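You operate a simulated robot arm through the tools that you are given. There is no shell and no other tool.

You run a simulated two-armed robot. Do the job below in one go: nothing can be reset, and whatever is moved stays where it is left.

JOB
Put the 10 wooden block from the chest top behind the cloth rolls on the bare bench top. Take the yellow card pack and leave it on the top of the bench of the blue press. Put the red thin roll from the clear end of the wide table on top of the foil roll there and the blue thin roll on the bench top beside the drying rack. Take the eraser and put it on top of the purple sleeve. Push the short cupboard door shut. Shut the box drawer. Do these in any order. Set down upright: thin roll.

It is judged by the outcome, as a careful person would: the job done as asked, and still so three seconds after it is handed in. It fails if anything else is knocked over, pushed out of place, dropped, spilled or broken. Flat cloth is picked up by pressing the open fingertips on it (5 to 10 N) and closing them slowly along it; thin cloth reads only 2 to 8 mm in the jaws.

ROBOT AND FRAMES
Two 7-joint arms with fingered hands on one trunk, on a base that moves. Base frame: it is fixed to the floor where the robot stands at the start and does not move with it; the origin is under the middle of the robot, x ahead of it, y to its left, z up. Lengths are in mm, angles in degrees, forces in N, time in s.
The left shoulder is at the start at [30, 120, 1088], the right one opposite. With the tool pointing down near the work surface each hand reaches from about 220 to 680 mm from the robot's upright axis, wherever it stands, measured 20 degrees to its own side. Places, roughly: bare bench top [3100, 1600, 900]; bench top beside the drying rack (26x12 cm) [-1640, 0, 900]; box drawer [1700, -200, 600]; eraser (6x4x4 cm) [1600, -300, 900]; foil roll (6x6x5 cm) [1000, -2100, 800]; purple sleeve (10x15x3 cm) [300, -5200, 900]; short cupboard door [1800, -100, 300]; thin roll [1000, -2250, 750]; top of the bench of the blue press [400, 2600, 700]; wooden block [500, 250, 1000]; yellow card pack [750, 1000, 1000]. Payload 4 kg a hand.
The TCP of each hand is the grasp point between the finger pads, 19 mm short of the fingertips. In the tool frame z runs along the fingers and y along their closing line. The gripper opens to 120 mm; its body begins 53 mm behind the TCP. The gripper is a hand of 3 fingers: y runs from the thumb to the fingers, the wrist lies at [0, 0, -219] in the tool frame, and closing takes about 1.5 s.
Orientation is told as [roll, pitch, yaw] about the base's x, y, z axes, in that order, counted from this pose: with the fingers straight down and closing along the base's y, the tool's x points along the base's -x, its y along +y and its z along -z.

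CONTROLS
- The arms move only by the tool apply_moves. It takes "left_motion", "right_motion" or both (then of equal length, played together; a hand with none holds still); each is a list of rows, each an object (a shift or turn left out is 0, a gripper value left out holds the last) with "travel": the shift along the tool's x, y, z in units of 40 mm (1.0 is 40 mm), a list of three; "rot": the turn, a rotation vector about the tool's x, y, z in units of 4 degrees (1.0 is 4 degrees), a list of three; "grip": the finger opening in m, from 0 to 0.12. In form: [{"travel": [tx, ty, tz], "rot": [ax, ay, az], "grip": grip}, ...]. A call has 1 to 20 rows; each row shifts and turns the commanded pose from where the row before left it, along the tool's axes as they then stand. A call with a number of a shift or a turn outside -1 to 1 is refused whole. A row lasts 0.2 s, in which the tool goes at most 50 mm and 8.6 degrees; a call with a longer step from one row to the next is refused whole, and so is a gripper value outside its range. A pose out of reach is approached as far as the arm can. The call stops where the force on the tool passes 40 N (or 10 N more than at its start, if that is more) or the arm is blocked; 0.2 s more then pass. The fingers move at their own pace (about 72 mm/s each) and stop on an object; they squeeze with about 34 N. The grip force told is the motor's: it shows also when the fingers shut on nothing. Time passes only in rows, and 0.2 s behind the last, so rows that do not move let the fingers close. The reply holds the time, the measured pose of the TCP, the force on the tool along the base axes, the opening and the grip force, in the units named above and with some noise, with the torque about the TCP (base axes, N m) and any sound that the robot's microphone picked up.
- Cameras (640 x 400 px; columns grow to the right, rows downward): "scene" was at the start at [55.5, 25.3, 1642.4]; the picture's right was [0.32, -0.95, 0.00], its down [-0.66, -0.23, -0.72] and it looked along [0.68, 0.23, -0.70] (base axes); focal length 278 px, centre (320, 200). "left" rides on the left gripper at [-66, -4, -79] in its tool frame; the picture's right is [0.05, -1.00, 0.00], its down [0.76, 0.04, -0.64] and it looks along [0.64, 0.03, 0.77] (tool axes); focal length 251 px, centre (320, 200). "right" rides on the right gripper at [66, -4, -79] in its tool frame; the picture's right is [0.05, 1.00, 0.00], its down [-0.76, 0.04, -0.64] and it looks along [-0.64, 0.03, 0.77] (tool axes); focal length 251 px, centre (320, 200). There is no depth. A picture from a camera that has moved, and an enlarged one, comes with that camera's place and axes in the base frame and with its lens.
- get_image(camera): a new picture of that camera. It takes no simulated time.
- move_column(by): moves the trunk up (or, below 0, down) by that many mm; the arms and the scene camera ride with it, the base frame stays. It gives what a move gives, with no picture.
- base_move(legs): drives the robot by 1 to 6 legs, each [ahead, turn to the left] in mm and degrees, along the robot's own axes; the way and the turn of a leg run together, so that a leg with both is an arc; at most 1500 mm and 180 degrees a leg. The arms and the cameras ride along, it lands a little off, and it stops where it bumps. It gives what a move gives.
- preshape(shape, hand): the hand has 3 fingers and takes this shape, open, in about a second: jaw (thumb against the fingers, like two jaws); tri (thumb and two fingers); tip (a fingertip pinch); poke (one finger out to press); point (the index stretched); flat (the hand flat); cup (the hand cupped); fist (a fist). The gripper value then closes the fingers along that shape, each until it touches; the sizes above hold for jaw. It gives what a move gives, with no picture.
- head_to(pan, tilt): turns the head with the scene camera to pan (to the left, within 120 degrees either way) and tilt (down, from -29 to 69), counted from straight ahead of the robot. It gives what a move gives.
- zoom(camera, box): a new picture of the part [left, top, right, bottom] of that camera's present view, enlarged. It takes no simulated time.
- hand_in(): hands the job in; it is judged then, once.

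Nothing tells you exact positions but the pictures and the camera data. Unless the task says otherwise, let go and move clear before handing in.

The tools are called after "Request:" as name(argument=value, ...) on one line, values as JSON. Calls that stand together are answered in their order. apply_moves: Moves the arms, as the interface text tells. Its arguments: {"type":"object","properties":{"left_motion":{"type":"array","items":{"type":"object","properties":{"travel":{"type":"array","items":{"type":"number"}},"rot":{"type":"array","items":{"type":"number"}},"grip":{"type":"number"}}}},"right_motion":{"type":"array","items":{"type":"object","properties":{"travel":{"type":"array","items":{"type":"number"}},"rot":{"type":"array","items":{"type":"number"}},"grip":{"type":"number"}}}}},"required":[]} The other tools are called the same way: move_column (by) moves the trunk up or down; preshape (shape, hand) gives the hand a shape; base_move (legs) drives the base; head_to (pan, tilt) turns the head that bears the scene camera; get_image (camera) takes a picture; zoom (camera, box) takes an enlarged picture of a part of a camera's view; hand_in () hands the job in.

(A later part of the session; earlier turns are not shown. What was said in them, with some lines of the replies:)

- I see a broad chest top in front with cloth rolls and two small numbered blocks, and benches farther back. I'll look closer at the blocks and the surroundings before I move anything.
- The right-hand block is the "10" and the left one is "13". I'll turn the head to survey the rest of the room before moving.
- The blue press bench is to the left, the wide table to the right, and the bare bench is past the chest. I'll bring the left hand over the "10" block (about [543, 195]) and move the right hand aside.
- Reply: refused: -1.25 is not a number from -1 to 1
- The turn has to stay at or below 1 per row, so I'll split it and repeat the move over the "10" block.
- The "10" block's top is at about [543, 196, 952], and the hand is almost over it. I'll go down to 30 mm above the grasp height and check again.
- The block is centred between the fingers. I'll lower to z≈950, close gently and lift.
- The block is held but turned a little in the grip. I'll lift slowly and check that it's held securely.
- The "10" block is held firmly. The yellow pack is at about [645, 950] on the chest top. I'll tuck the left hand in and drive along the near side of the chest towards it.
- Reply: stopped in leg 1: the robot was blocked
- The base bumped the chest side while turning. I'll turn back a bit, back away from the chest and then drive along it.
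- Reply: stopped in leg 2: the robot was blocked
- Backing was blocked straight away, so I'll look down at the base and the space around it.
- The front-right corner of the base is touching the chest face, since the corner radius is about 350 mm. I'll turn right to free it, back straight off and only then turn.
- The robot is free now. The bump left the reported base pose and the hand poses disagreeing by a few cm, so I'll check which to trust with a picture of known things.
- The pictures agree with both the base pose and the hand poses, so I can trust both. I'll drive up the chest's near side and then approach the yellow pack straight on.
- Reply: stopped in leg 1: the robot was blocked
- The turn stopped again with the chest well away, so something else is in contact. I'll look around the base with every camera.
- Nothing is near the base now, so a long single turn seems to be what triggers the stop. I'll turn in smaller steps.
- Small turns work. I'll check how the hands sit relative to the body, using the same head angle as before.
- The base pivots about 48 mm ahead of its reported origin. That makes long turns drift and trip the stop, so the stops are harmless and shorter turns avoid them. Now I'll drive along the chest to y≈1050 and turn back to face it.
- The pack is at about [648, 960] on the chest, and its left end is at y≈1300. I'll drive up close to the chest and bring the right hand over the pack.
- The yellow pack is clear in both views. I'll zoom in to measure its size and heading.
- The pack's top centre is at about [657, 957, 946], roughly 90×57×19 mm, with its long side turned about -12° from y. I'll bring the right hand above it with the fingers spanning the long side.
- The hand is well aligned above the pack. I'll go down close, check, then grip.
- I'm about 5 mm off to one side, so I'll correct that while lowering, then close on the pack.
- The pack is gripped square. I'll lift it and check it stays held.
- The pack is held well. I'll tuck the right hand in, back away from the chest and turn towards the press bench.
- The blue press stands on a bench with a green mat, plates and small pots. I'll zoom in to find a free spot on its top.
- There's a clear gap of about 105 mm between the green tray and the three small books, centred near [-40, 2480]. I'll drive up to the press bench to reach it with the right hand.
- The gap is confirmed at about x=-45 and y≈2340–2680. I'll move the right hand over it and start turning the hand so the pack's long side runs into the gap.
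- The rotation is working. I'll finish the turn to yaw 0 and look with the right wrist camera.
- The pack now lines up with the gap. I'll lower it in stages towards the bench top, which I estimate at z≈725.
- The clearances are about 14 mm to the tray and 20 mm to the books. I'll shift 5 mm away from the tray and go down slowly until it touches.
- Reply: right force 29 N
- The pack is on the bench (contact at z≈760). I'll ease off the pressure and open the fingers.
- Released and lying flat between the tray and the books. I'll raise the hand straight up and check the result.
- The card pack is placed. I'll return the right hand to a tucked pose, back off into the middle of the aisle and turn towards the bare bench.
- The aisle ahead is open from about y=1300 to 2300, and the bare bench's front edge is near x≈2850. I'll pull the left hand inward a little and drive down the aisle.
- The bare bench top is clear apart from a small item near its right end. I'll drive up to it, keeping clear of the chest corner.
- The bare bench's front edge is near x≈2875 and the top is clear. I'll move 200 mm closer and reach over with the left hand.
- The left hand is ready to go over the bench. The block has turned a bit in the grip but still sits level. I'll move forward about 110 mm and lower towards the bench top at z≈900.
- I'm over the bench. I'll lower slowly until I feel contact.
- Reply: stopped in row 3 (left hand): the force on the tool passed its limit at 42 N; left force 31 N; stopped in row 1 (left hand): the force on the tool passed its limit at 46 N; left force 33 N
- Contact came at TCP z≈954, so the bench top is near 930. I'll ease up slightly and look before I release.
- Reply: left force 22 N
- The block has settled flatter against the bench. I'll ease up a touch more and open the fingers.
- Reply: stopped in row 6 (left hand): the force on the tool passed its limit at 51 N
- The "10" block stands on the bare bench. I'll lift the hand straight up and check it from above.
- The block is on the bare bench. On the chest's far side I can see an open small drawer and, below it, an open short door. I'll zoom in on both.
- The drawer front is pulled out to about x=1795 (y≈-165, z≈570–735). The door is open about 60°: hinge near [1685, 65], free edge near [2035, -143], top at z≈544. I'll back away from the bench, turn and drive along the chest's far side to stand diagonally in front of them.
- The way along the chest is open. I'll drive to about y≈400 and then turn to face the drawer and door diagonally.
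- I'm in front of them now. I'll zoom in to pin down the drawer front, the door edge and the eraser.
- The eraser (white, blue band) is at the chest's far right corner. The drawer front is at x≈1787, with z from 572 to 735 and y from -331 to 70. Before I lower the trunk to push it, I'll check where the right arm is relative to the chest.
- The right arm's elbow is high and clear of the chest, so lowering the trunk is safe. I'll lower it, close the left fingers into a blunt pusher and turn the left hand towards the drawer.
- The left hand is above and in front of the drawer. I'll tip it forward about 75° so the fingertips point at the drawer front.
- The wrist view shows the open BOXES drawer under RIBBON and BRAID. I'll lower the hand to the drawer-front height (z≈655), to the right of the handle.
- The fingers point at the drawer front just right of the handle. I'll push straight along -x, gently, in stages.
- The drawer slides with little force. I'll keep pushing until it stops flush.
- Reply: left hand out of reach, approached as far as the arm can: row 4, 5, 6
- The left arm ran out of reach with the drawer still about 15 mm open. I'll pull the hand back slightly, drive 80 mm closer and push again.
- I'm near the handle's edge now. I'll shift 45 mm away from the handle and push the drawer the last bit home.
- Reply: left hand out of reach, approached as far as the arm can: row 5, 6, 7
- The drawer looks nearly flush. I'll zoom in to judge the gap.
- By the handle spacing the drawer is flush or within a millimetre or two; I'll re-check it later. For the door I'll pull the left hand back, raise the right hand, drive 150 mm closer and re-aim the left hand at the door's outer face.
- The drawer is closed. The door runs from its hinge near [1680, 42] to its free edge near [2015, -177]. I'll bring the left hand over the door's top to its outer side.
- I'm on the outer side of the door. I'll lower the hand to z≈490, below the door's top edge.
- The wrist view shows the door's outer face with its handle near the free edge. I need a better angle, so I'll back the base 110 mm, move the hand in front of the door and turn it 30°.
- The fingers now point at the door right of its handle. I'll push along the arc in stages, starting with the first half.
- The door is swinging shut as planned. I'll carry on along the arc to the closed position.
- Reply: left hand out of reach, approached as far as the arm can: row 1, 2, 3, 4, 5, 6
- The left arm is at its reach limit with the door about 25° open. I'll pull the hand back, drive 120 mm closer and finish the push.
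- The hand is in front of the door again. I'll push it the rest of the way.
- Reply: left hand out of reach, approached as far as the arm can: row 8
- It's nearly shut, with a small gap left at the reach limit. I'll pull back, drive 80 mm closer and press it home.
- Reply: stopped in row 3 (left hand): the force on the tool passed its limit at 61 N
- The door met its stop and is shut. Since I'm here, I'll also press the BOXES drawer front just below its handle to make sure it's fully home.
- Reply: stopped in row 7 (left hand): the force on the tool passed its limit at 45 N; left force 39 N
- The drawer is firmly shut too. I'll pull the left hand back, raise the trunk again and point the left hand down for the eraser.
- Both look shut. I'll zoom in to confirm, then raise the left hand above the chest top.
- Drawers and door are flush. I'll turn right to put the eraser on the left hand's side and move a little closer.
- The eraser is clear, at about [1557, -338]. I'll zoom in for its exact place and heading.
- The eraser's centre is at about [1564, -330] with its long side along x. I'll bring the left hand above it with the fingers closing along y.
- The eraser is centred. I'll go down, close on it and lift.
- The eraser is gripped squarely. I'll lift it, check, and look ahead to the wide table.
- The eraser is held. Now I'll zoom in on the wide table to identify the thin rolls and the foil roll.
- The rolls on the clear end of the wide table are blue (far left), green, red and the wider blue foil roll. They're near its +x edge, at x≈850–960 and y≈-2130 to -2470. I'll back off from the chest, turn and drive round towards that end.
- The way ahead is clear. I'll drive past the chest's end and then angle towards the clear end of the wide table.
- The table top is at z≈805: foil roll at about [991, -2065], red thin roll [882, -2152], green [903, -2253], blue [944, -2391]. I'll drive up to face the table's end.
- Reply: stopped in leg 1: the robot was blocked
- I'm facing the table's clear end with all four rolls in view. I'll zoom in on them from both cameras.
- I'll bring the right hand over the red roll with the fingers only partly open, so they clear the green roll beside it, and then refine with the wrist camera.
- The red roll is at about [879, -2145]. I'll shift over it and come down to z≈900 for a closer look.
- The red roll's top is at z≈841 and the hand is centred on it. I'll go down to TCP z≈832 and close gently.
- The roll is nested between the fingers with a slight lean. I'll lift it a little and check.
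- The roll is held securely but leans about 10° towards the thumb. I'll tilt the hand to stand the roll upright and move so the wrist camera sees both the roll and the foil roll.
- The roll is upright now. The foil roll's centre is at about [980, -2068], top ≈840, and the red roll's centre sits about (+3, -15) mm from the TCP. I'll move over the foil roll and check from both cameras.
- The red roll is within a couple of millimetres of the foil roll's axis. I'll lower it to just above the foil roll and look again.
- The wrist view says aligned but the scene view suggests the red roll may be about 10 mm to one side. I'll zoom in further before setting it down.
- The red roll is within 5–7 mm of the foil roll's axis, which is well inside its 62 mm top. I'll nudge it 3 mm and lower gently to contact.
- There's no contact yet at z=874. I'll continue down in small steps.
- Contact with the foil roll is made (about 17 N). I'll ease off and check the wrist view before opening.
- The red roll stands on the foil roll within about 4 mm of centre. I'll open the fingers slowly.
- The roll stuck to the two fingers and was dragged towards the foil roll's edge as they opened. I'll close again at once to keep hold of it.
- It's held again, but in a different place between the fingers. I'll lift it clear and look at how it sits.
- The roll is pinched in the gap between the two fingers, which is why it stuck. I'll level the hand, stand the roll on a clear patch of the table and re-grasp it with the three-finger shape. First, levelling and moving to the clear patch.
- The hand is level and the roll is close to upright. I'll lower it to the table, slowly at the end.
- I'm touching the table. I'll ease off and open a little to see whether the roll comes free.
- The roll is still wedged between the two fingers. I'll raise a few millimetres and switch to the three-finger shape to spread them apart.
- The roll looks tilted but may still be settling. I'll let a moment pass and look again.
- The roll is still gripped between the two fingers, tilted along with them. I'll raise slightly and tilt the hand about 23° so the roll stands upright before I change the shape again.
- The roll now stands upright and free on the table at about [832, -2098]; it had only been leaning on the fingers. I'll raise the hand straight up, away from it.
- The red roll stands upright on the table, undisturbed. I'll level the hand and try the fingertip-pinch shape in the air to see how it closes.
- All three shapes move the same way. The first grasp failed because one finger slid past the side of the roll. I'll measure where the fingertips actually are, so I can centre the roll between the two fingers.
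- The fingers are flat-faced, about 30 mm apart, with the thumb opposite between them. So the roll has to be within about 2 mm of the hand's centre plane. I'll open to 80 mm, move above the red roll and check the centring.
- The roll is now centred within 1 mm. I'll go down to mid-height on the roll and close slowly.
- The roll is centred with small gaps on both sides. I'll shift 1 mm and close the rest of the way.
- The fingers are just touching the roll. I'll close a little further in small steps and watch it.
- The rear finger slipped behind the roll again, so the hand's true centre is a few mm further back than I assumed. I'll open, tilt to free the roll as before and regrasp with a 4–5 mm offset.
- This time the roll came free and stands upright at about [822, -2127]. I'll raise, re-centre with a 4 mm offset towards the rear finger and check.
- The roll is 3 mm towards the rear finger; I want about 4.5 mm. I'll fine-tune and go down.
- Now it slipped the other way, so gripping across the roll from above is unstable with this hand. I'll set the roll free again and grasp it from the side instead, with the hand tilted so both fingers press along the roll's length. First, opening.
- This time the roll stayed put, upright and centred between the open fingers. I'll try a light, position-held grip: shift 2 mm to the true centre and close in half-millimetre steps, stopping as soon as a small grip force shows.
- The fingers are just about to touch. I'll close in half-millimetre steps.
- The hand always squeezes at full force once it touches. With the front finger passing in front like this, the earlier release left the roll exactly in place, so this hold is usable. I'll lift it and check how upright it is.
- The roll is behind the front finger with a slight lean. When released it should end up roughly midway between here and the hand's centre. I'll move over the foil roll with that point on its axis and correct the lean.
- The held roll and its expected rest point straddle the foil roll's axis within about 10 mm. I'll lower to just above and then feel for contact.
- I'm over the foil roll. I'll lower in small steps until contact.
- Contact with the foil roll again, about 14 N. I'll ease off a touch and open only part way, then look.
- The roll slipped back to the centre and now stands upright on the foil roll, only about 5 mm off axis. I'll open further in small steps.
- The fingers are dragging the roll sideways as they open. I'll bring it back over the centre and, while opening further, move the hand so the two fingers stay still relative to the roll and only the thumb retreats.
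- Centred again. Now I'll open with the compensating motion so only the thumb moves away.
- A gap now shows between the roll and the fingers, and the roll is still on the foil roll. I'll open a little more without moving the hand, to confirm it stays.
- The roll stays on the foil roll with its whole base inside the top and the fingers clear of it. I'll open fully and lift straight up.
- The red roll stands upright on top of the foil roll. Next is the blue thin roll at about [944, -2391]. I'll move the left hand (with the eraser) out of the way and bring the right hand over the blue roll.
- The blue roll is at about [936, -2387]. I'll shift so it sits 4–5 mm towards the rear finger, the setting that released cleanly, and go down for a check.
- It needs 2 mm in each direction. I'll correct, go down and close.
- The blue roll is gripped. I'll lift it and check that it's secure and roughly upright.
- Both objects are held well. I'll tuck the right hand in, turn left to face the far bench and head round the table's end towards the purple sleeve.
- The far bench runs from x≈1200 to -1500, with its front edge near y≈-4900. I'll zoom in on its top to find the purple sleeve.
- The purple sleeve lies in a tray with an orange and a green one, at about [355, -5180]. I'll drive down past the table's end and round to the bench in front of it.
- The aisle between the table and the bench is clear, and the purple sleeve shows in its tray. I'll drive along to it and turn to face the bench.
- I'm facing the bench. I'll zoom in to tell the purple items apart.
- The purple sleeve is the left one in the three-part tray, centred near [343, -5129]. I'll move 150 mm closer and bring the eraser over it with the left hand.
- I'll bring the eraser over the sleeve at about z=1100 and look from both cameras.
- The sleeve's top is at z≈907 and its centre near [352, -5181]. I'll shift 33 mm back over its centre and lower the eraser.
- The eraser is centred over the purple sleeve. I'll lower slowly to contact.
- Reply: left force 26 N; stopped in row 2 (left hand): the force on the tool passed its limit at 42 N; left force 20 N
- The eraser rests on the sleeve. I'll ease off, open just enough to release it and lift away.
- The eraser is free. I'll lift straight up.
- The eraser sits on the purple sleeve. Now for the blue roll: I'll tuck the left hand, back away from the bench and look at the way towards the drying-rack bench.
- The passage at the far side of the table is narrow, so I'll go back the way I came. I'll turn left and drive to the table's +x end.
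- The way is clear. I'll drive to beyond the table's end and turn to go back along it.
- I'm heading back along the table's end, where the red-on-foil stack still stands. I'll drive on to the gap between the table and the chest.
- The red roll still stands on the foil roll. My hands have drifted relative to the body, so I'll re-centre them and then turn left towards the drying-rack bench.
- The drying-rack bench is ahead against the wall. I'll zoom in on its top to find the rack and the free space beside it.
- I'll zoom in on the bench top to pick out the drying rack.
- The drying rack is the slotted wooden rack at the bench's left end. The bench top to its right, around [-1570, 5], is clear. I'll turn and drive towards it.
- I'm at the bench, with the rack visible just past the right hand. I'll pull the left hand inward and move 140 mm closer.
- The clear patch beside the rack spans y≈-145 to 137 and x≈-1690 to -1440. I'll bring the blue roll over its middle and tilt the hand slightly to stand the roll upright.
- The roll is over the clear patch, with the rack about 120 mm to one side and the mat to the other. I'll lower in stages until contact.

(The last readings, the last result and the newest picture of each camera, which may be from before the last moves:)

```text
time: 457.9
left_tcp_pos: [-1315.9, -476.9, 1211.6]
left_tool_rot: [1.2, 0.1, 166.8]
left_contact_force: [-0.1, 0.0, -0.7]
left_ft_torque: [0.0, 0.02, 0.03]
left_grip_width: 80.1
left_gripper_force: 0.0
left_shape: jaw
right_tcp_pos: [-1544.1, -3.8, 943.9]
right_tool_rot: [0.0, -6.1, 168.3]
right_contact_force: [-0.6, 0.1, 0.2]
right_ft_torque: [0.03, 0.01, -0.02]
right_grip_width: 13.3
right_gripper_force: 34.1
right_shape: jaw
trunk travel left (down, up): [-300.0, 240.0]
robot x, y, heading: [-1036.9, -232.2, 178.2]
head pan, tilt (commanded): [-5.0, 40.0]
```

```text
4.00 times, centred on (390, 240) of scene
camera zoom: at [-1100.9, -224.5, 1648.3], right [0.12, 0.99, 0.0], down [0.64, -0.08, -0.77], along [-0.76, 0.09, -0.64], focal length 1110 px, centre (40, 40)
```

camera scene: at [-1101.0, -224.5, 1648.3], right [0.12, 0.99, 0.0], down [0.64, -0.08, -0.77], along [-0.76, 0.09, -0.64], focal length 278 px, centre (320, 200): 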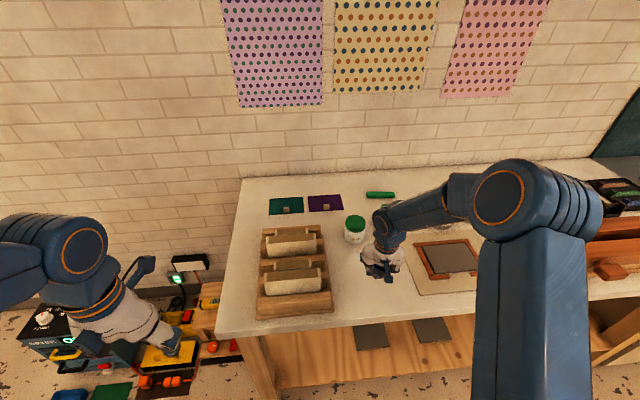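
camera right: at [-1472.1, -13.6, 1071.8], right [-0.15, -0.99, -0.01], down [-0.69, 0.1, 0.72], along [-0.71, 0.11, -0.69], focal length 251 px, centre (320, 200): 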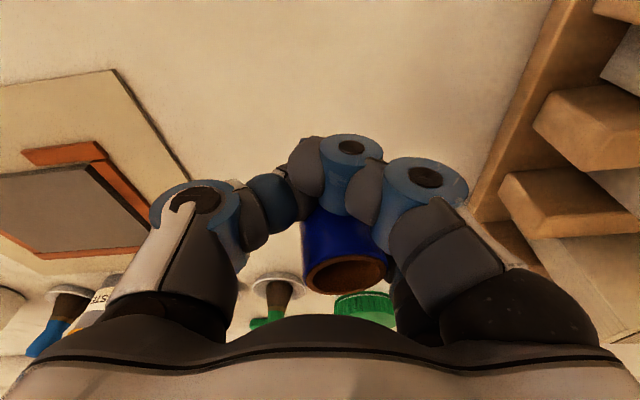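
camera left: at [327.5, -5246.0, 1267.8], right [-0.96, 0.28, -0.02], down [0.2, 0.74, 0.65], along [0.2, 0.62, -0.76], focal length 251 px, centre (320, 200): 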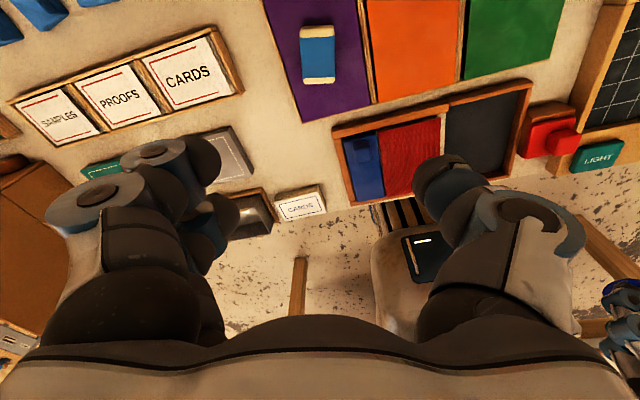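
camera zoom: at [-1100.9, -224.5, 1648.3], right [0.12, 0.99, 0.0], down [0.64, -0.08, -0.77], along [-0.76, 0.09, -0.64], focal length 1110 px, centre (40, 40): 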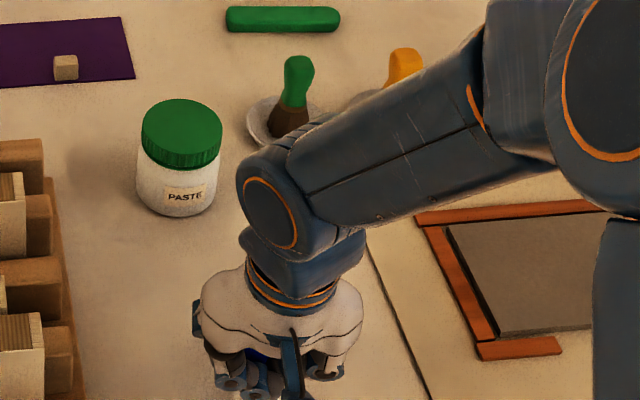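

Still no contact at z≈944. I'll continue down in small steps.

Request:
apply_moves(right_motion=[{"travel": [0.012, 0, 0.1]}, {"travel": [0.012, 0, 0.1]}, {}])

Request:
apply_moves(right_motion=[{"travel": [0.01, 0, 0.08]}, {"travel": [0.01, 0, 0.08]}, {}])

```text
time: 458.8
left_tcp_pos: [-1316.6, -477.0, 1212.1]
left_tool_rot: [1.2, 0.1, 166.8]
left_contact_force: [0.0, -0.2, 0.2]
left_ft_torque: [-0.01, 0.03, 0.01]
left_grip_width: 79.5
left_gripper_force: 0.1
left_shape: jaw
right_tcp_pos: [-1545.3, -3.5, 934.9]
right_tool_rot: [0.0, -6.2, 168.3]
right_contact_force: [0.7, -0.4, 0.0]
right_ft_torque: [-0.02, 0.01, -0.01]
right_grip_width: 13.3
right_gripper_force: 34.4
right_shape: jaw
trunk travel left (down, up): [-300.0, 240.0]
robot x, y, heading: [-1033.7, -238.1, 178.2]
head pan, tilt (commanded): [-5.0, 40.0]
```

```text
time: 459.6
left_tcp_pos: [-1315.1, -477.7, 1211.5]
left_tool_rot: [1.2, 0.1, 166.7]
left_contact_force: [-0.9, 0.0, 0.7]
left_ft_torque: [0.02, 0.01, -0.01]
left_grip_width: 80.2
left_gripper_force: 0.0
left_shape: jaw
right_tcp_pos: [-1544.4, -3.3, 930.4]
right_tool_rot: [0.0, -6.1, 168.3]
right_contact_force: [-0.6, -0.2, 0.6]
right_ft_torque: [-0.01, 0.01, 0.03]
right_grip_width: 13.3
right_gripper_force: 33.2
right_shape: jaw
trunk travel left (down, up): [-300.0, 240.0]
robot x, y, heading: [-1030.2, -229.9, 178.4]
head pan, tilt (commanded): [-5.0, 40.0]
```

Request:
apply_moves(right_motion=[{"travel": [0.01, 0, 0.08]}, {"travel": [0.01, 0, 0.08]}, {}])

Request:
apply_moves(right_motion=[{"travel": [0.008, 0, 0.06]}, {"travel": [0.008, 0, 0.06]}, {}])

Request:
get_image(camera="right")

```text
time: 460.4
left_tcp_pos: [-1315.7, -478.5, 1211.2]
left_tool_rot: [1.2, 0.0, 166.7]
left_contact_force: [0.9, 0.7, 0.4]
left_ft_torque: [-0.03, 0.02, -0.02]
left_grip_width: 80.2
left_gripper_force: 0.0
left_shape: jaw
right_tcp_pos: [-1544.2, -3.6, 924.7]
right_tool_rot: [0.0, -6.3, 168.2]
right_contact_force: [0.9, 1.4, 7.7]
right_ft_torque: [-0.09, 0.15, 0.02]
right_grip_width: 13.6
right_gripper_force: 34.1
right_shape: jaw
trunk travel left (down, up): [-300.0, 240.0]
robot x, y, heading: [-1030.5, -231.4, 178.2]
head pan, tilt (commanded): [-5.0, 40.0]
```

```text
time: 461.1
left_tcp_pos: [-1313.7, -478.1, 1211.8]
left_tool_rot: [1.1, -0.1, 166.6]
left_contact_force: [-0.4, -0.7, -0.2]
left_ft_torque: [0.02, -0.01, 0.0]
left_grip_width: 79.8
left_gripper_force: 0.0
left_shape: jaw
right_tcp_pos: [-1544.8, -3.8, 920.8]
right_tool_rot: [0.0, -6.2, 168.3]
right_contact_force: [1.3, 3.2, 23.2]
right_ft_torque: [-0.18, 0.49, -0.01]
right_grip_width: 14.1
right_gripper_force: 34.2
right_shape: jaw
trunk travel left (down, up): [-300.0, 240.0]
robot x, y, heading: [-1034.4, -231.4, 178.3]
head pan, tilt (commanded): [-5.0, 40.0]
```

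```text
taken
camera right: at [-1470.8, -15.0, 990.6], right [-0.15, -0.99, -0.01], down [-0.68, 0.1, 0.72], along [-0.71, 0.11, -0.69], focal length 251 px, centre (320, 200)
```

right: 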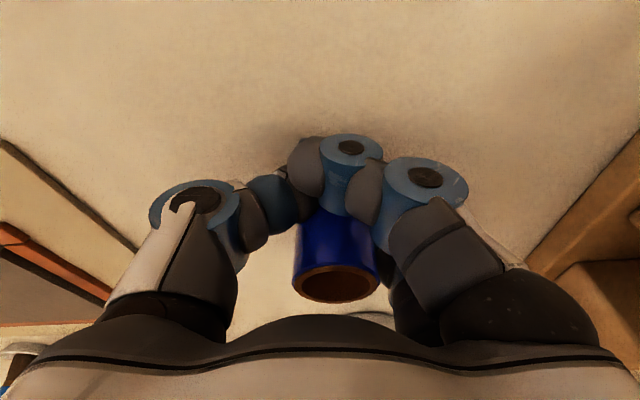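

The blue roll is on the bench. I'll ease off and open a little first, as with the red roll.

Request:
apply_moves(right_motion=[{"travel": [-0.006, 0, -0.06]}, {"grip": 0.02}, {"grip": 0.026}, {}])

Request:
get_image(camera="right")

Request:
zoom(camera="scene", box=[330, 220, 430, 300])

```text
time: 462.1
left_tcp_pos: [-1314.8, -478.0, 1212.1]
left_tool_rot: [1.2, 0.0, 166.8]
left_contact_force: [-0.3, 0.5, -0.9]
left_ft_torque: [-0.01, -0.02, 0.0]
left_grip_width: 80.1
left_gripper_force: 0.1
left_shape: jaw
right_tcp_pos: [-1544.0, -4.7, 921.0]
right_tool_rot: [-0.2, -5.9, 168.2]
right_contact_force: [0.8, -0.8, 6.4]
right_ft_torque: [0.02, -0.07, 0.0]
right_grip_width: 26.3
right_gripper_force: 0.0
right_shape: jaw
trunk travel left (down, up): [-300.0, 240.0]
robot x, y, heading: [-1034.2, -229.8, 177.9]
head pan, tilt (commanded): [-5.0, 40.0]
```

```text
taken
camera right: at [-1471.2, -15.1, 991.5], right [-0.15, -0.99, -0.01], down [-0.69, 0.1, 0.72], along [-0.71, 0.11, -0.69], focal length 251 px, centre (320, 200)
```

right: 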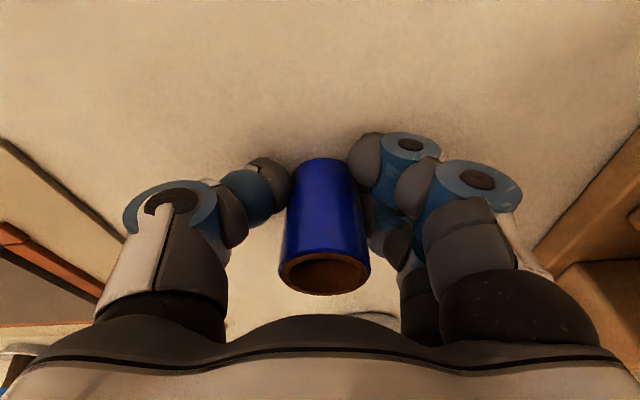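

```text
5.00 times, centred on (380, 260) of scene
camera zoom: at [-1100.0, -224.8, 1648.3], right [0.12, 0.99, 0.0], down [0.64, -0.08, -0.77], along [-0.76, 0.09, -0.64], focal length 1388 px, centre (20, -100)
```

zoom: 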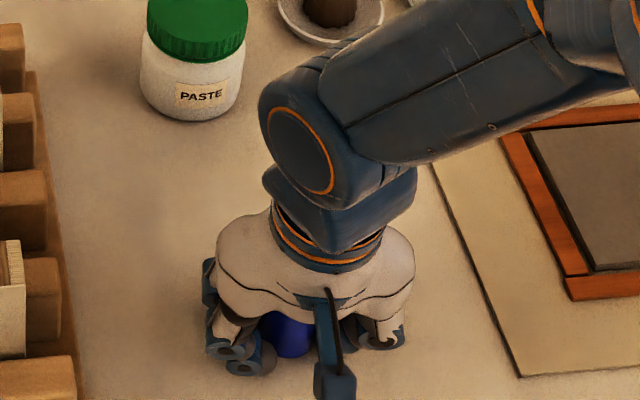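

The roll popped to the centre and stands upright, as before. I'll open a bit more and watch for dragging.

Request:
apply_moves(right_motion=[{"grip": 0.032}, {"grip": 0.04}, {}])

Request:
get_image(camera="right")

```text
time: 462.9
left_tcp_pos: [-1314.2, -477.7, 1212.5]
left_tool_rot: [1.2, 0.1, 166.8]
left_contact_force: [0.2, 0.5, 0.0]
left_ft_torque: [0.04, -0.01, -0.01]
left_grip_width: 80.0
left_gripper_force: 0.0
left_shape: jaw
right_tcp_pos: [-1543.8, -4.8, 921.2]
right_tool_rot: [-0.1, -6.0, 168.4]
right_contact_force: [0.6, 0.0, 4.2]
right_ft_torque: [-0.01, -0.13, -0.01]
right_grip_width: 39.2
right_gripper_force: 0.0
right_shape: jaw
trunk travel left (down, up): [-300.0, 240.0]
robot x, y, heading: [-1032.3, -232.6, 178.2]
head pan, tilt (commanded): [-5.0, 40.0]
```

```text
taken
camera right: at [-1471.6, -14.8, 991.7], right [-0.15, -0.99, -0.01], down [-0.69, 0.1, 0.72], along [-0.71, 0.11, -0.69], focal length 251 px, centre (320, 200)
```

right: 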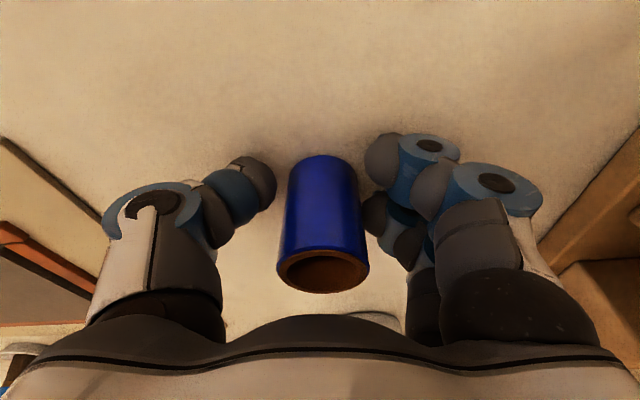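

There's no dragging this time: the roll stays upright while the fingers separate. I'll open further and lift straight up.

Request:
apply_moves(right_motion=[{"travel": [-0.008, 0, -0.08], "grip": 0.05}, {"grip": 0.06}, {"grip": 0.07}, {"grip": 0.08}, {}])

Request:
get_image(camera="right")

```text
time: 464.1
left_tcp_pos: [-1314.9, -477.2, 1210.9]
left_tool_rot: [1.2, 0.1, 166.8]
left_contact_force: [0.0, -0.6, -0.3]
left_ft_torque: [0.01, 0.03, 0.0]
left_grip_width: 80.0
left_gripper_force: 0.1
left_shape: jaw
right_tcp_pos: [-1544.9, -3.8, 923.7]
right_tool_rot: [0.0, -6.1, 168.3]
right_contact_force: [0.7, 0.5, 0.6]
right_ft_torque: [-0.01, -0.02, -0.04]
right_grip_width: 79.7
right_gripper_force: 0.1
right_shape: jaw
trunk travel left (down, up): [-300.0, 240.0]
robot x, y, heading: [-1032.8, -234.4, 178.3]
head pan, tilt (commanded): [-5.0, 40.0]
```

```text
taken
camera right: at [-1472.2, -14.6, 994.0], right [-0.15, -0.99, -0.01], down [-0.69, 0.1, 0.72], along [-0.71, 0.11, -0.69], focal length 251 px, centre (320, 200)
```

right: 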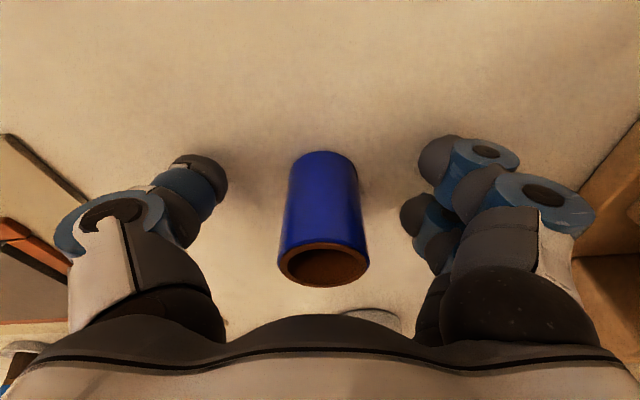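

The roll stands free and upright. I'll lift the hand straight up and check.

Request:
apply_moves(right_motion=[{"travel": [-0.03, 0, -0.3]}, {"travel": [-0.06, 0, -0.6]}, {"travel": [-0.1, 0, -0.95]}, {"travel": [-0.1, 0, -0.95]}, {"travel": [-0.1, 0, -0.95]}, {"travel": [-0.1, 0, -0.95]}, {}])

Request:
get_image(camera="right")

Request:
zoom(camera="scene", box=[220, 180, 460, 340])

```text
time: 465.8
left_tcp_pos: [-1315.4, -477.9, 1211.3]
left_tool_rot: [1.2, 0.1, 166.8]
left_contact_force: [0.0, 0.8, -0.8]
left_ft_torque: [0.02, -0.03, -0.02]
left_grip_width: 79.8
left_gripper_force: 0.0
left_shape: jaw
right_tcp_pos: [-1545.0, -4.4, 1114.2]
right_tool_rot: [0.0, -6.0, 168.4]
right_contact_force: [-1.2, 0.4, 0.5]
right_ft_torque: [-0.01, -0.02, 0.02]
right_grip_width: 79.4
right_gripper_force: 0.0
right_shape: jaw
trunk travel left (down, up): [-300.0, 240.0]
robot x, y, heading: [-1032.3, -234.5, 178.1]
head pan, tilt (commanded): [-5.0, 40.0]
```

```text
taken
camera right: at [-1472.2, -13.7, 1184.3], right [-0.15, -0.99, -0.01], down [-0.69, 0.1, 0.72], along [-0.71, 0.11, -0.69], focal length 251 px, centre (320, 200)
```

right: 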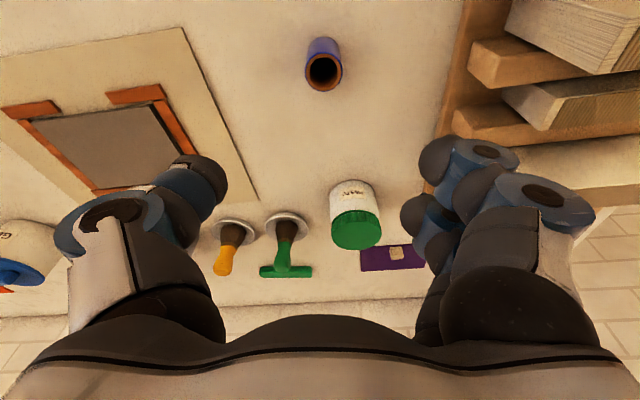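

```text
2.50 times, centred on (340, 260) of scene
camera zoom: at [-1101.7, -224.3, 1648.3], right [0.12, 0.99, 0.0], down [0.64, -0.08, -0.77], along [-0.76, 0.09, -0.64], focal length 694 px, centre (270, 50)
```

zoom: 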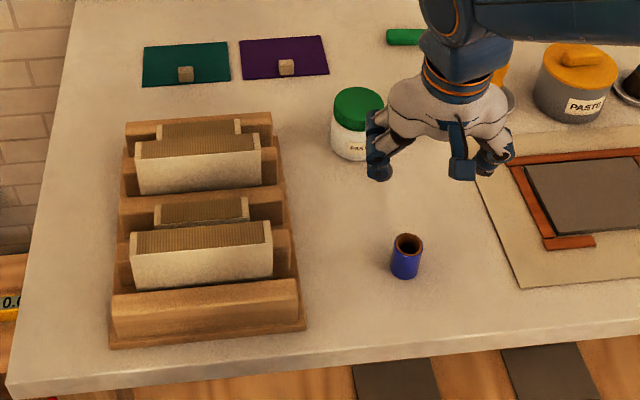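

The blue roll stands upright beside the rack at about [-1553, -4]. The listed spot is nearer x≈-1640, so to be safely within that 26×12 cm patch I'll pick it up again the same way and move it about 65 mm further back.

Request:
apply_moves(right_motion=[{"rot": [0, 0.75, 0]}, {"rot": [0, 0.75, 0]}, {"travel": [-0.1, 0, 0.8]}, {"travel": [0, 0, 0.8]}, {"travel": [0, 0, 0.8]}, {"travel": [0, 0, 0.35]}, {}])

Request:
zoom(camera="right", box=[240, 60, 440, 220])

```text
time: 467.4
left_tcp_pos: [-1314.8, -476.7, 1212.1]
left_tool_rot: [1.2, 0.0, 166.8]
left_contact_force: [0.2, 0.1, 0.9]
left_ft_torque: [-0.02, 0.05, 0.01]
left_grip_width: 79.8
left_gripper_force: 0.1
left_shape: jaw
right_tcp_pos: [-1547.1, -3.2, 1003.6]
right_tool_rot: [-0.1, -0.1, 168.3]
right_contact_force: [-0.1, -0.6, -0.1]
right_ft_torque: [-0.02, 0.03, 0.02]
right_grip_width: 79.7
right_gripper_force: 0.1
right_shape: jaw
trunk travel left (down, up): [-300.0, 240.0]
robot x, y, heading: [-1032.6, -231.4, 178.3]
head pan, tilt (commanded): [-5.0, 40.0]
```

```text
2.50 times, centred on (340, 140) of right
camera zoom: at [-1481.8, -13.1, 1080.2], right [-0.15, -0.99, 0.0], down [-0.76, 0.11, 0.64], along [-0.64, 0.1, -0.76], focal length 629 px, centre (270, 350)
```

zoom: 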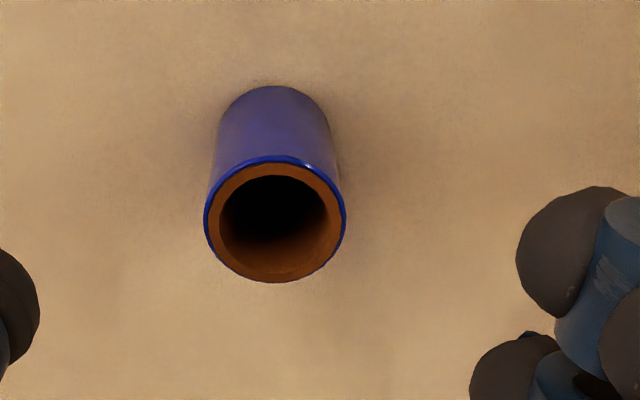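

The roll is about 9 mm towards the rear, so I'll shift to the proven 4–5 mm offset, go down and grip.

Request:
apply_moves(right_motion=[{"travel": [-0.125, 0.025, 0.65]}, {"travel": [0, 0, 0.65]}, {"travel": [0, 0, 0.65]}, {}, {"grip": 0.06}, {"grip": 0.045}, {"grip": 0.035}, {"grip": 0.028}, {"grip": 0.02}, {}])

Request:
get_image(camera="right")

```text
time: 469.6
left_tcp_pos: [-1316.9, -478.2, 1212.3]
left_tool_rot: [1.2, 0.1, 166.8]
left_contact_force: [0.8, 0.5, -0.3]
left_ft_torque: [-0.01, 0.01, -0.02]
left_grip_width: 80.1
left_gripper_force: 0.1
left_shape: jaw
right_tcp_pos: [-1552.6, -1.8, 926.7]
right_tool_rot: [-0.1, -0.1, 168.3]
right_contact_force: [0.3, -0.4, -0.2]
right_ft_torque: [0.01, 0.01, 0.01]
right_grip_width: 21.1
right_gripper_force: 34.0
right_shape: jaw
trunk travel left (down, up): [-300.0, 240.0]
robot x, y, heading: [-1030.0, -231.0, 177.8]
head pan, tilt (commanded): [-5.0, 40.0]
```

```text
taken
camera right: at [-1488.2, -11.0, 1004.1], right [-0.15, -0.99, 0.0], down [-0.76, 0.11, 0.64], along [-0.64, 0.1, -0.76], focal length 251 px, centre (320, 200)
```

right: 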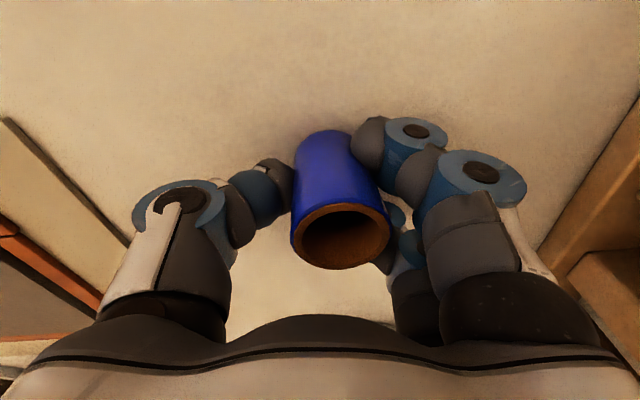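

This time the roll is held squarely between the thumb and both fingers. I'll lift it slightly, move it back 65 mm and set it down.

Request:
apply_moves(right_motion=[{"travel": [0, 0, -0.25]}, {"travel": [0, 0, -0.35]}, {"travel": [-0.53, 0.11, 0]}, {"travel": [-0.53, 0.11, 0]}, {"travel": [-0.53, 0.11, 0]}, {}])

Request:
get_image(camera="right")

Request:
zoom(camera="scene", box=[320, 190, 440, 290])

```text
time: 470.9
left_tcp_pos: [-1315.0, -477.0, 1212.2]
left_tool_rot: [1.2, 0.1, 166.7]
left_contact_force: [-0.7, 0.2, 0.4]
left_ft_torque: [-0.02, 0.0, -0.01]
left_grip_width: 80.0
left_gripper_force: 0.2
left_shape: jaw
right_tcp_pos: [-1618.2, -3.7, 950.1]
right_tool_rot: [-0.1, -0.1, 168.2]
right_contact_force: [-0.5, 0.4, 0.9]
right_ft_torque: [0.0, 0.01, 0.01]
right_grip_width: 21.1
right_gripper_force: 34.1
right_shape: jaw
trunk travel left (down, up): [-300.0, 240.0]
robot x, y, heading: [-1035.0, -231.2, 178.2]
head pan, tilt (commanded): [-5.0, 40.0]
```

```text
taken
camera right: at [-1553.1, -12.9, 1027.9], right [-0.15, -0.99, 0.0], down [-0.76, 0.11, 0.64], along [-0.64, 0.1, -0.76], focal length 251 px, centre (320, 200)
```

right: 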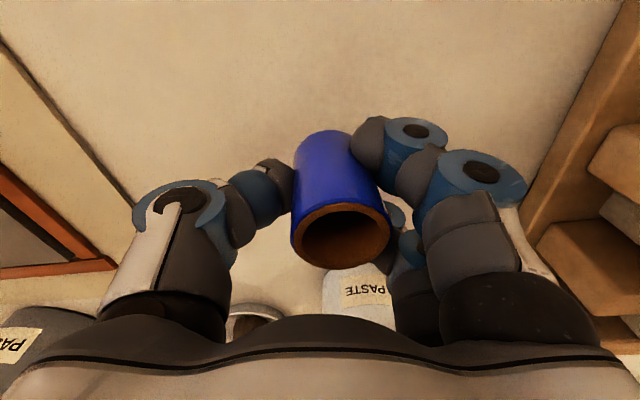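

```text
4.00 times, centred on (380, 240) of scene
camera zoom: at [-1100.4, -224.5, 1648.3], right [0.12, 0.99, 0.0], down [0.64, -0.08, -0.77], along [-0.76, 0.09, -0.64], focal length 1110 px, centre (80, 40)
```

zoom: 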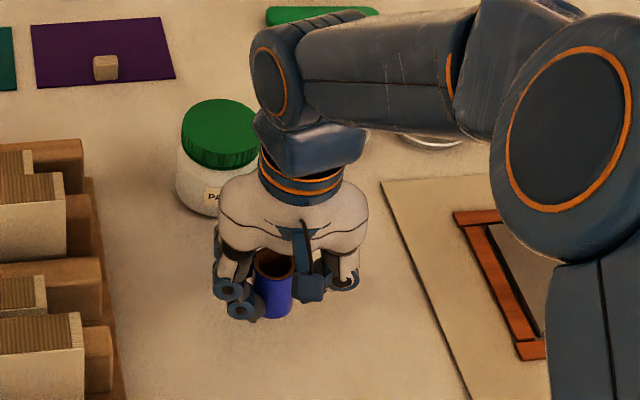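

The roll is upright above the new spot. I'll lower it to the bench and release it slowly.

Request:
apply_moves(right_motion=[{"travel": [0, 0, 0.3]}, {"travel": [0, 0, 0.15]}, {"travel": [0, 0, 0.08]}, {}])

Request:
apply_moves(right_motion=[{"travel": [0, 0, 0.06]}, {"travel": [0, 0, 0.05]}, {}])

```text
time: 471.9
left_tcp_pos: [-1315.5, -478.0, 1211.2]
left_tool_rot: [1.2, 0.1, 166.8]
left_contact_force: [-0.1, 0.3, 1.0]
left_ft_torque: [0.01, -0.01, 0.01]
left_grip_width: 80.5
left_gripper_force: 0.1
left_shape: jaw
right_tcp_pos: [-1618.0, -3.7, 928.3]
right_tool_rot: [-0.1, 0.0, 168.3]
right_contact_force: [0.8, 0.3, 0.1]
right_ft_torque: [-0.02, -0.03, 0.02]
right_grip_width: 21.3
right_gripper_force: 34.2
right_shape: jaw
trunk travel left (down, up): [-300.0, 240.0]
robot x, y, heading: [-1033.7, -233.1, 178.4]
head pan, tilt (commanded): [-5.0, 40.0]
```

```text
time: 472.8
left_tcp_pos: [-1314.1, -478.3, 1211.5]
left_tool_rot: [1.2, 0.0, 166.8]
left_contact_force: [0.5, 0.1, -0.5]
left_ft_torque: [-0.03, -0.02, 0.01]
left_grip_width: 80.1
left_gripper_force: 0.1
left_shape: jaw
right_tcp_pos: [-1618.0, -3.6, 925.4]
right_tool_rot: [0.0, -0.2, 168.4]
right_contact_force: [-0.8, -0.3, 6.8]
right_ft_torque: [-0.14, -0.02, -0.03]
right_grip_width: 20.9
right_gripper_force: 33.1
right_shape: jaw
trunk travel left (down, up): [-300.0, 240.0]
robot x, y, heading: [-1031.6, -230.8, 178.1]
head pan, tilt (commanded): [-5.0, 40.0]
```

Contact, about 7 N. I'll open in small steps and watch the roll.

Request:
apply_moves(right_motion=[{"grip": 0.026}, {"grip": 0.03}, {"grip": 0.036}, {}])

Request:
get_image(camera="right")

```text
time: 473.8
left_tcp_pos: [-1316.6, -477.4, 1212.3]
left_tool_rot: [1.3, 0.0, 166.9]
left_contact_force: [0.2, 0.4, 0.3]
left_ft_torque: [-0.06, 0.03, 0.03]
left_grip_width: 80.1
left_gripper_force: 0.0
left_shape: jaw
right_tcp_pos: [-1618.0, -2.4, 924.5]
right_tool_rot: [-0.1, 0.0, 168.3]
right_contact_force: [-0.6, -0.2, -0.1]
right_ft_torque: [0.02, 0.02, -0.01]
right_grip_width: 35.6
right_gripper_force: 0.0
right_shape: jaw
trunk travel left (down, up): [-300.0, 240.0]
robot x, y, heading: [-1032.5, -231.2, 178.4]
head pan, tilt (commanded): [-5.0, 40.0]
```

```text
taken
camera right: at [-1552.5, -11.8, 1001.9], right [-0.15, -0.99, 0.0], down [-0.76, 0.11, 0.64], along [-0.64, 0.1, -0.77], focal length 251 px, centre (320, 200)
```

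right: 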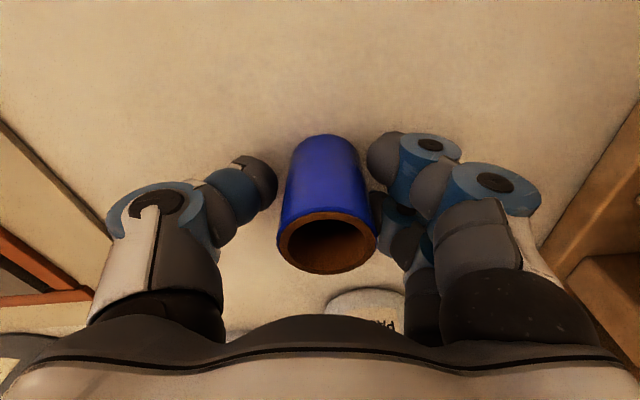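

Released cleanly and upright. I'll open further and lift away.

Request:
apply_moves(right_motion=[{"grip": 0.05}, {"grip": 0.065}, {"grip": 0.08}, {}, {"travel": [0, 0, -0.3]}, {"travel": [0, 0, -0.7]}, {"travel": [0, 0, -1]}, {"travel": [0, 0, -1]}, {"travel": [0, 0, -1]}, {"travel": [0, 0, -1]}, {"travel": [0, 0, -1]}, {}])

Request:
get_image(camera="right")

Request:
zoom(camera="scene", box=[220, 180, 460, 340])

```text
time: 476.4
left_tcp_pos: [-1314.9, -477.4, 1211.4]
left_tool_rot: [1.2, 0.2, 166.8]
left_contact_force: [0.0, 0.8, 0.2]
left_ft_torque: [0.0, -0.01, 0.01]
left_grip_width: 79.9
left_gripper_force: 0.1
left_shape: jaw
right_tcp_pos: [-1617.1, -3.1, 1163.9]
right_tool_rot: [0.0, 0.1, 168.3]
right_contact_force: [0.3, 0.1, -0.2]
right_ft_torque: [0.01, 0.01, -0.03]
right_grip_width: 79.6
right_gripper_force: 0.1
right_shape: jaw
trunk travel left (down, up): [-300.0, 240.0]
robot x, y, heading: [-1032.8, -227.5, 178.3]
head pan, tilt (commanded): [-5.0, 40.0]
```

```text
taken
camera right: at [-1551.6, -12.4, 1242.2], right [-0.15, -0.99, 0.0], down [-0.76, 0.11, 0.64], along [-0.64, 0.1, -0.77], focal length 251 px, centre (320, 200)
```

right: 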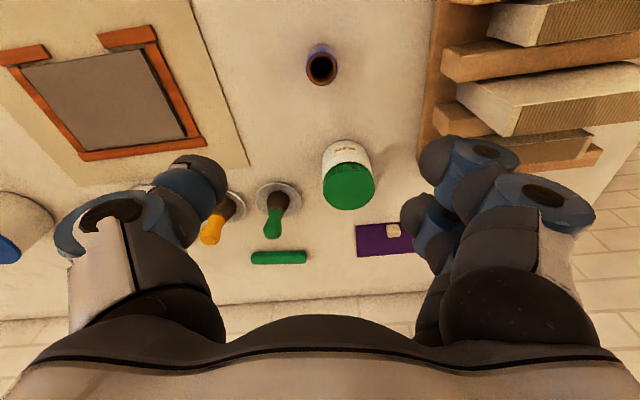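

```text
2.50 times, centred on (340, 260) of scene
camera zoom: at [-1101.5, -224.2, 1648.3], right [0.12, 0.99, 0.0], down [0.64, -0.08, -0.77], along [-0.76, 0.09, -0.64], focal length 694 px, centre (270, 50)
```

zoom: 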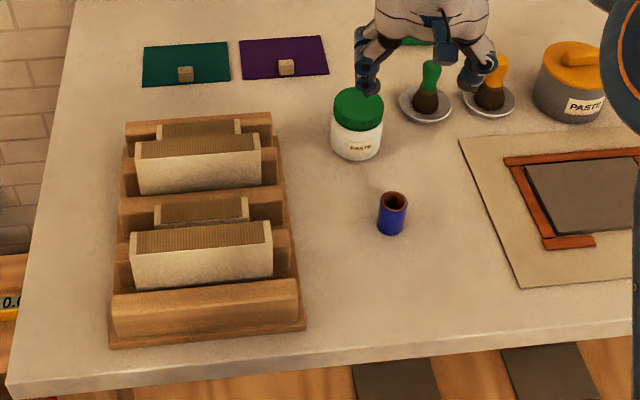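

The blue roll stands upright beside the drying rack at about x=-1620. I'll bring the right hand back clear of the bench, back the robot away and look across at the red-on-foil stack.

Request:
apply_moves(right_motion=[{"travel": [0, 0, -0.5]}, {"travel": [0.94, 0.17, -0.143]}, {"travel": [0.94, 0.17, -0.143]}, {"travel": [0.94, 0.17, -0.143]}, {"travel": [0.94, 0.17, -0.143]}, {"travel": [0.94, 0.17, -0.143]}, {"travel": [0.94, 0.17, -0.143]}, {"travel": [0.94, 0.17, -0.143]}, {}])

Request:
base_move(legs=[[-300, 0]])

Request:
get_image(camera="scene")

Request:
head_to(pan=120, tilt=20)

Request:
get_image(camera="scene")

```text
time: 478.4
left_tcp_pos: [-1315.9, -477.7, 1212.6]
left_tool_rot: [1.2, 0.0, 166.8]
left_contact_force: [0.5, 0.5, 0.4]
left_ft_torque: [-0.03, -0.04, -0.04]
left_grip_width: 80.2
left_gripper_force: 0.0
left_shape: jaw
right_tcp_pos: [-1369.2, -103.8, 1223.7]
right_tool_rot: [-0.1, -0.1, 168.4]
right_contact_force: [0.8, 0.1, -0.1]
right_ft_torque: [0.04, -0.02, 0.04]
right_grip_width: 79.4
right_gripper_force: 0.0
right_shape: jaw
trunk travel left (down, up): [-300.0, 240.0]
robot x, y, heading: [-1030.2, -234.4, 178.3]
head pan, tilt (commanded): [-5.0, 40.0]
```

```text
time: 480.4
left_tcp_pos: [-1013.4, -487.3, 1211.8]
left_tool_rot: [1.3, 0.0, 166.9]
left_contact_force: [0.6, 0.4, 0.3]
left_ft_torque: [0.0, 0.02, 0.02]
left_grip_width: 80.0
left_gripper_force: 0.1
left_shape: jaw
right_tcp_pos: [-1066.7, -113.7, 1225.4]
right_tool_rot: [0.0, -0.1, 168.4]
right_contact_force: [0.6, 0.3, 0.3]
right_ft_torque: [-0.01, 0.03, 0.02]
right_grip_width: 79.3
right_gripper_force: 0.2
right_shape: jaw
trunk travel left (down, up): [-300.0, 240.0]
robot x, y, heading: [-733.8, -241.1, 178.4]
head pan, tilt (commanded): [-5.0, 40.0]
```

```text
taken
camera scene: at [-798.6, -234.1, 1648.4], right [0.12, 0.99, 0.0], down [0.64, -0.08, -0.77], along [-0.76, 0.09, -0.64], focal length 278 px, centre (320, 200)
```

scene: 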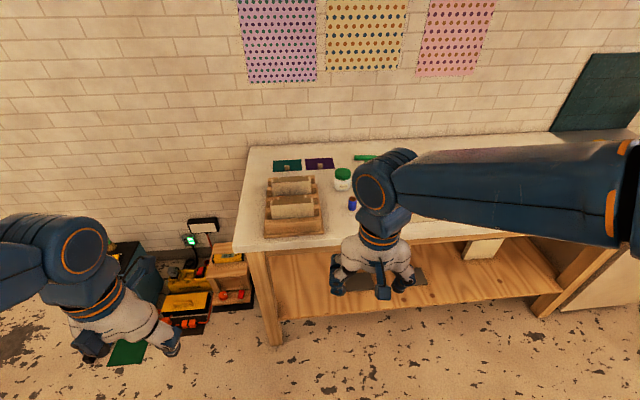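

```text
time: 482.4
left_tcp_pos: [-1016.1, -488.1, 1212.7]
left_tool_rot: [1.1, 0.1, 167.0]
left_contact_force: [-0.8, -0.5, -0.2]
left_ft_torque: [0.02, 0.0, -0.02]
left_grip_width: 80.0
left_gripper_force: 0.1
left_shape: jaw
right_tcp_pos: [-1068.6, -112.4, 1224.3]
right_tool_rot: [0.1, -0.1, 168.4]
right_contact_force: [-0.4, 0.0, 0.2]
right_ft_torque: [0.0, -0.01, 0.0]
right_grip_width: 79.6
right_gripper_force: 0.1
right_shape: jaw
trunk travel left (down, up): [-300.0, 240.0]
robot x, y, heading: [-729.1, -244.2, 178.3]
head pan, tilt (commanded): [120.0, 20.0]
```

```text
taken
camera scene: at [-671.3, -326.1, 1679.7], right [-0.88, -0.47, 0.0], down [-0.16, 0.3, -0.94], along [0.44, -0.83, -0.34], focal length 278 px, centre (320, 200)
```

scene: 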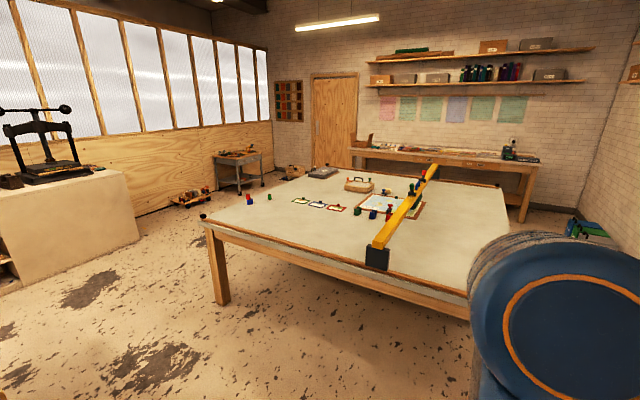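

Request:
zoom(camera="scene", box=[225, 180, 295, 220])

```text
9.14 times, centred on (260, 200) of scene
camera zoom: at [-671.3, -326.1, 1679.7], right [-0.88, -0.47, 0.0], down [-0.16, 0.3, -0.94], along [0.44, -0.83, -0.34], focal length 2538 px, centre (869, 200)
```

zoom: 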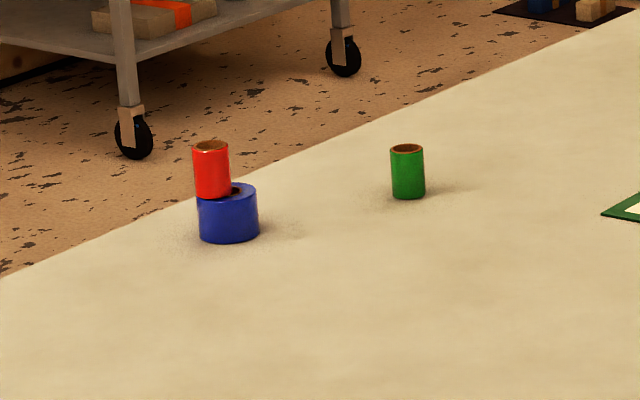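

The red roll stands upright on the foil roll and has stayed put; the blue roll, eraser, block and card pack are all placed and the door and drawer are shut. Both hands are empty and clear, so I'm handing the job in.

Request:
hand_in()

```text
The job is handed in.
```

I did all seven parts of the job and handed it in; nothing looked knocked over, dropped or broken. I haven't received the verdict.

- **10 block:** it stands on the bare bench top behind the cloth rolls, at about [2990, 1600].
- **Yellow card pack:** it lies flat on the blue press's bench, between the green tray and the small books.
- **Red thin roll:** it stands upright on the foil roll, but about 15–18 mm off centre, so its edge overhangs slightly. It had stood that way for over two minutes before I handed in.
- **Blue thin roll:** it stands upright on the bench beside the drying rack, at about [-1620, 0].
- **Eraser:** it sits on the purple sleeve.
- **Short cupboard door:** I pushed it to its stop; it looked flush when I last saw it.
- **Box drawer:** I pushed it until it stopped; it also looked flush when I last saw it.

Two things didn't go smoothly:
- **Base bump:** at the start, the base bumped the big chest while turning. I saw nothing shifted.
- **Red roll:** it stuck to the fingers several times and had to be set back on the table and gripped again before it stayed on the foil roll.
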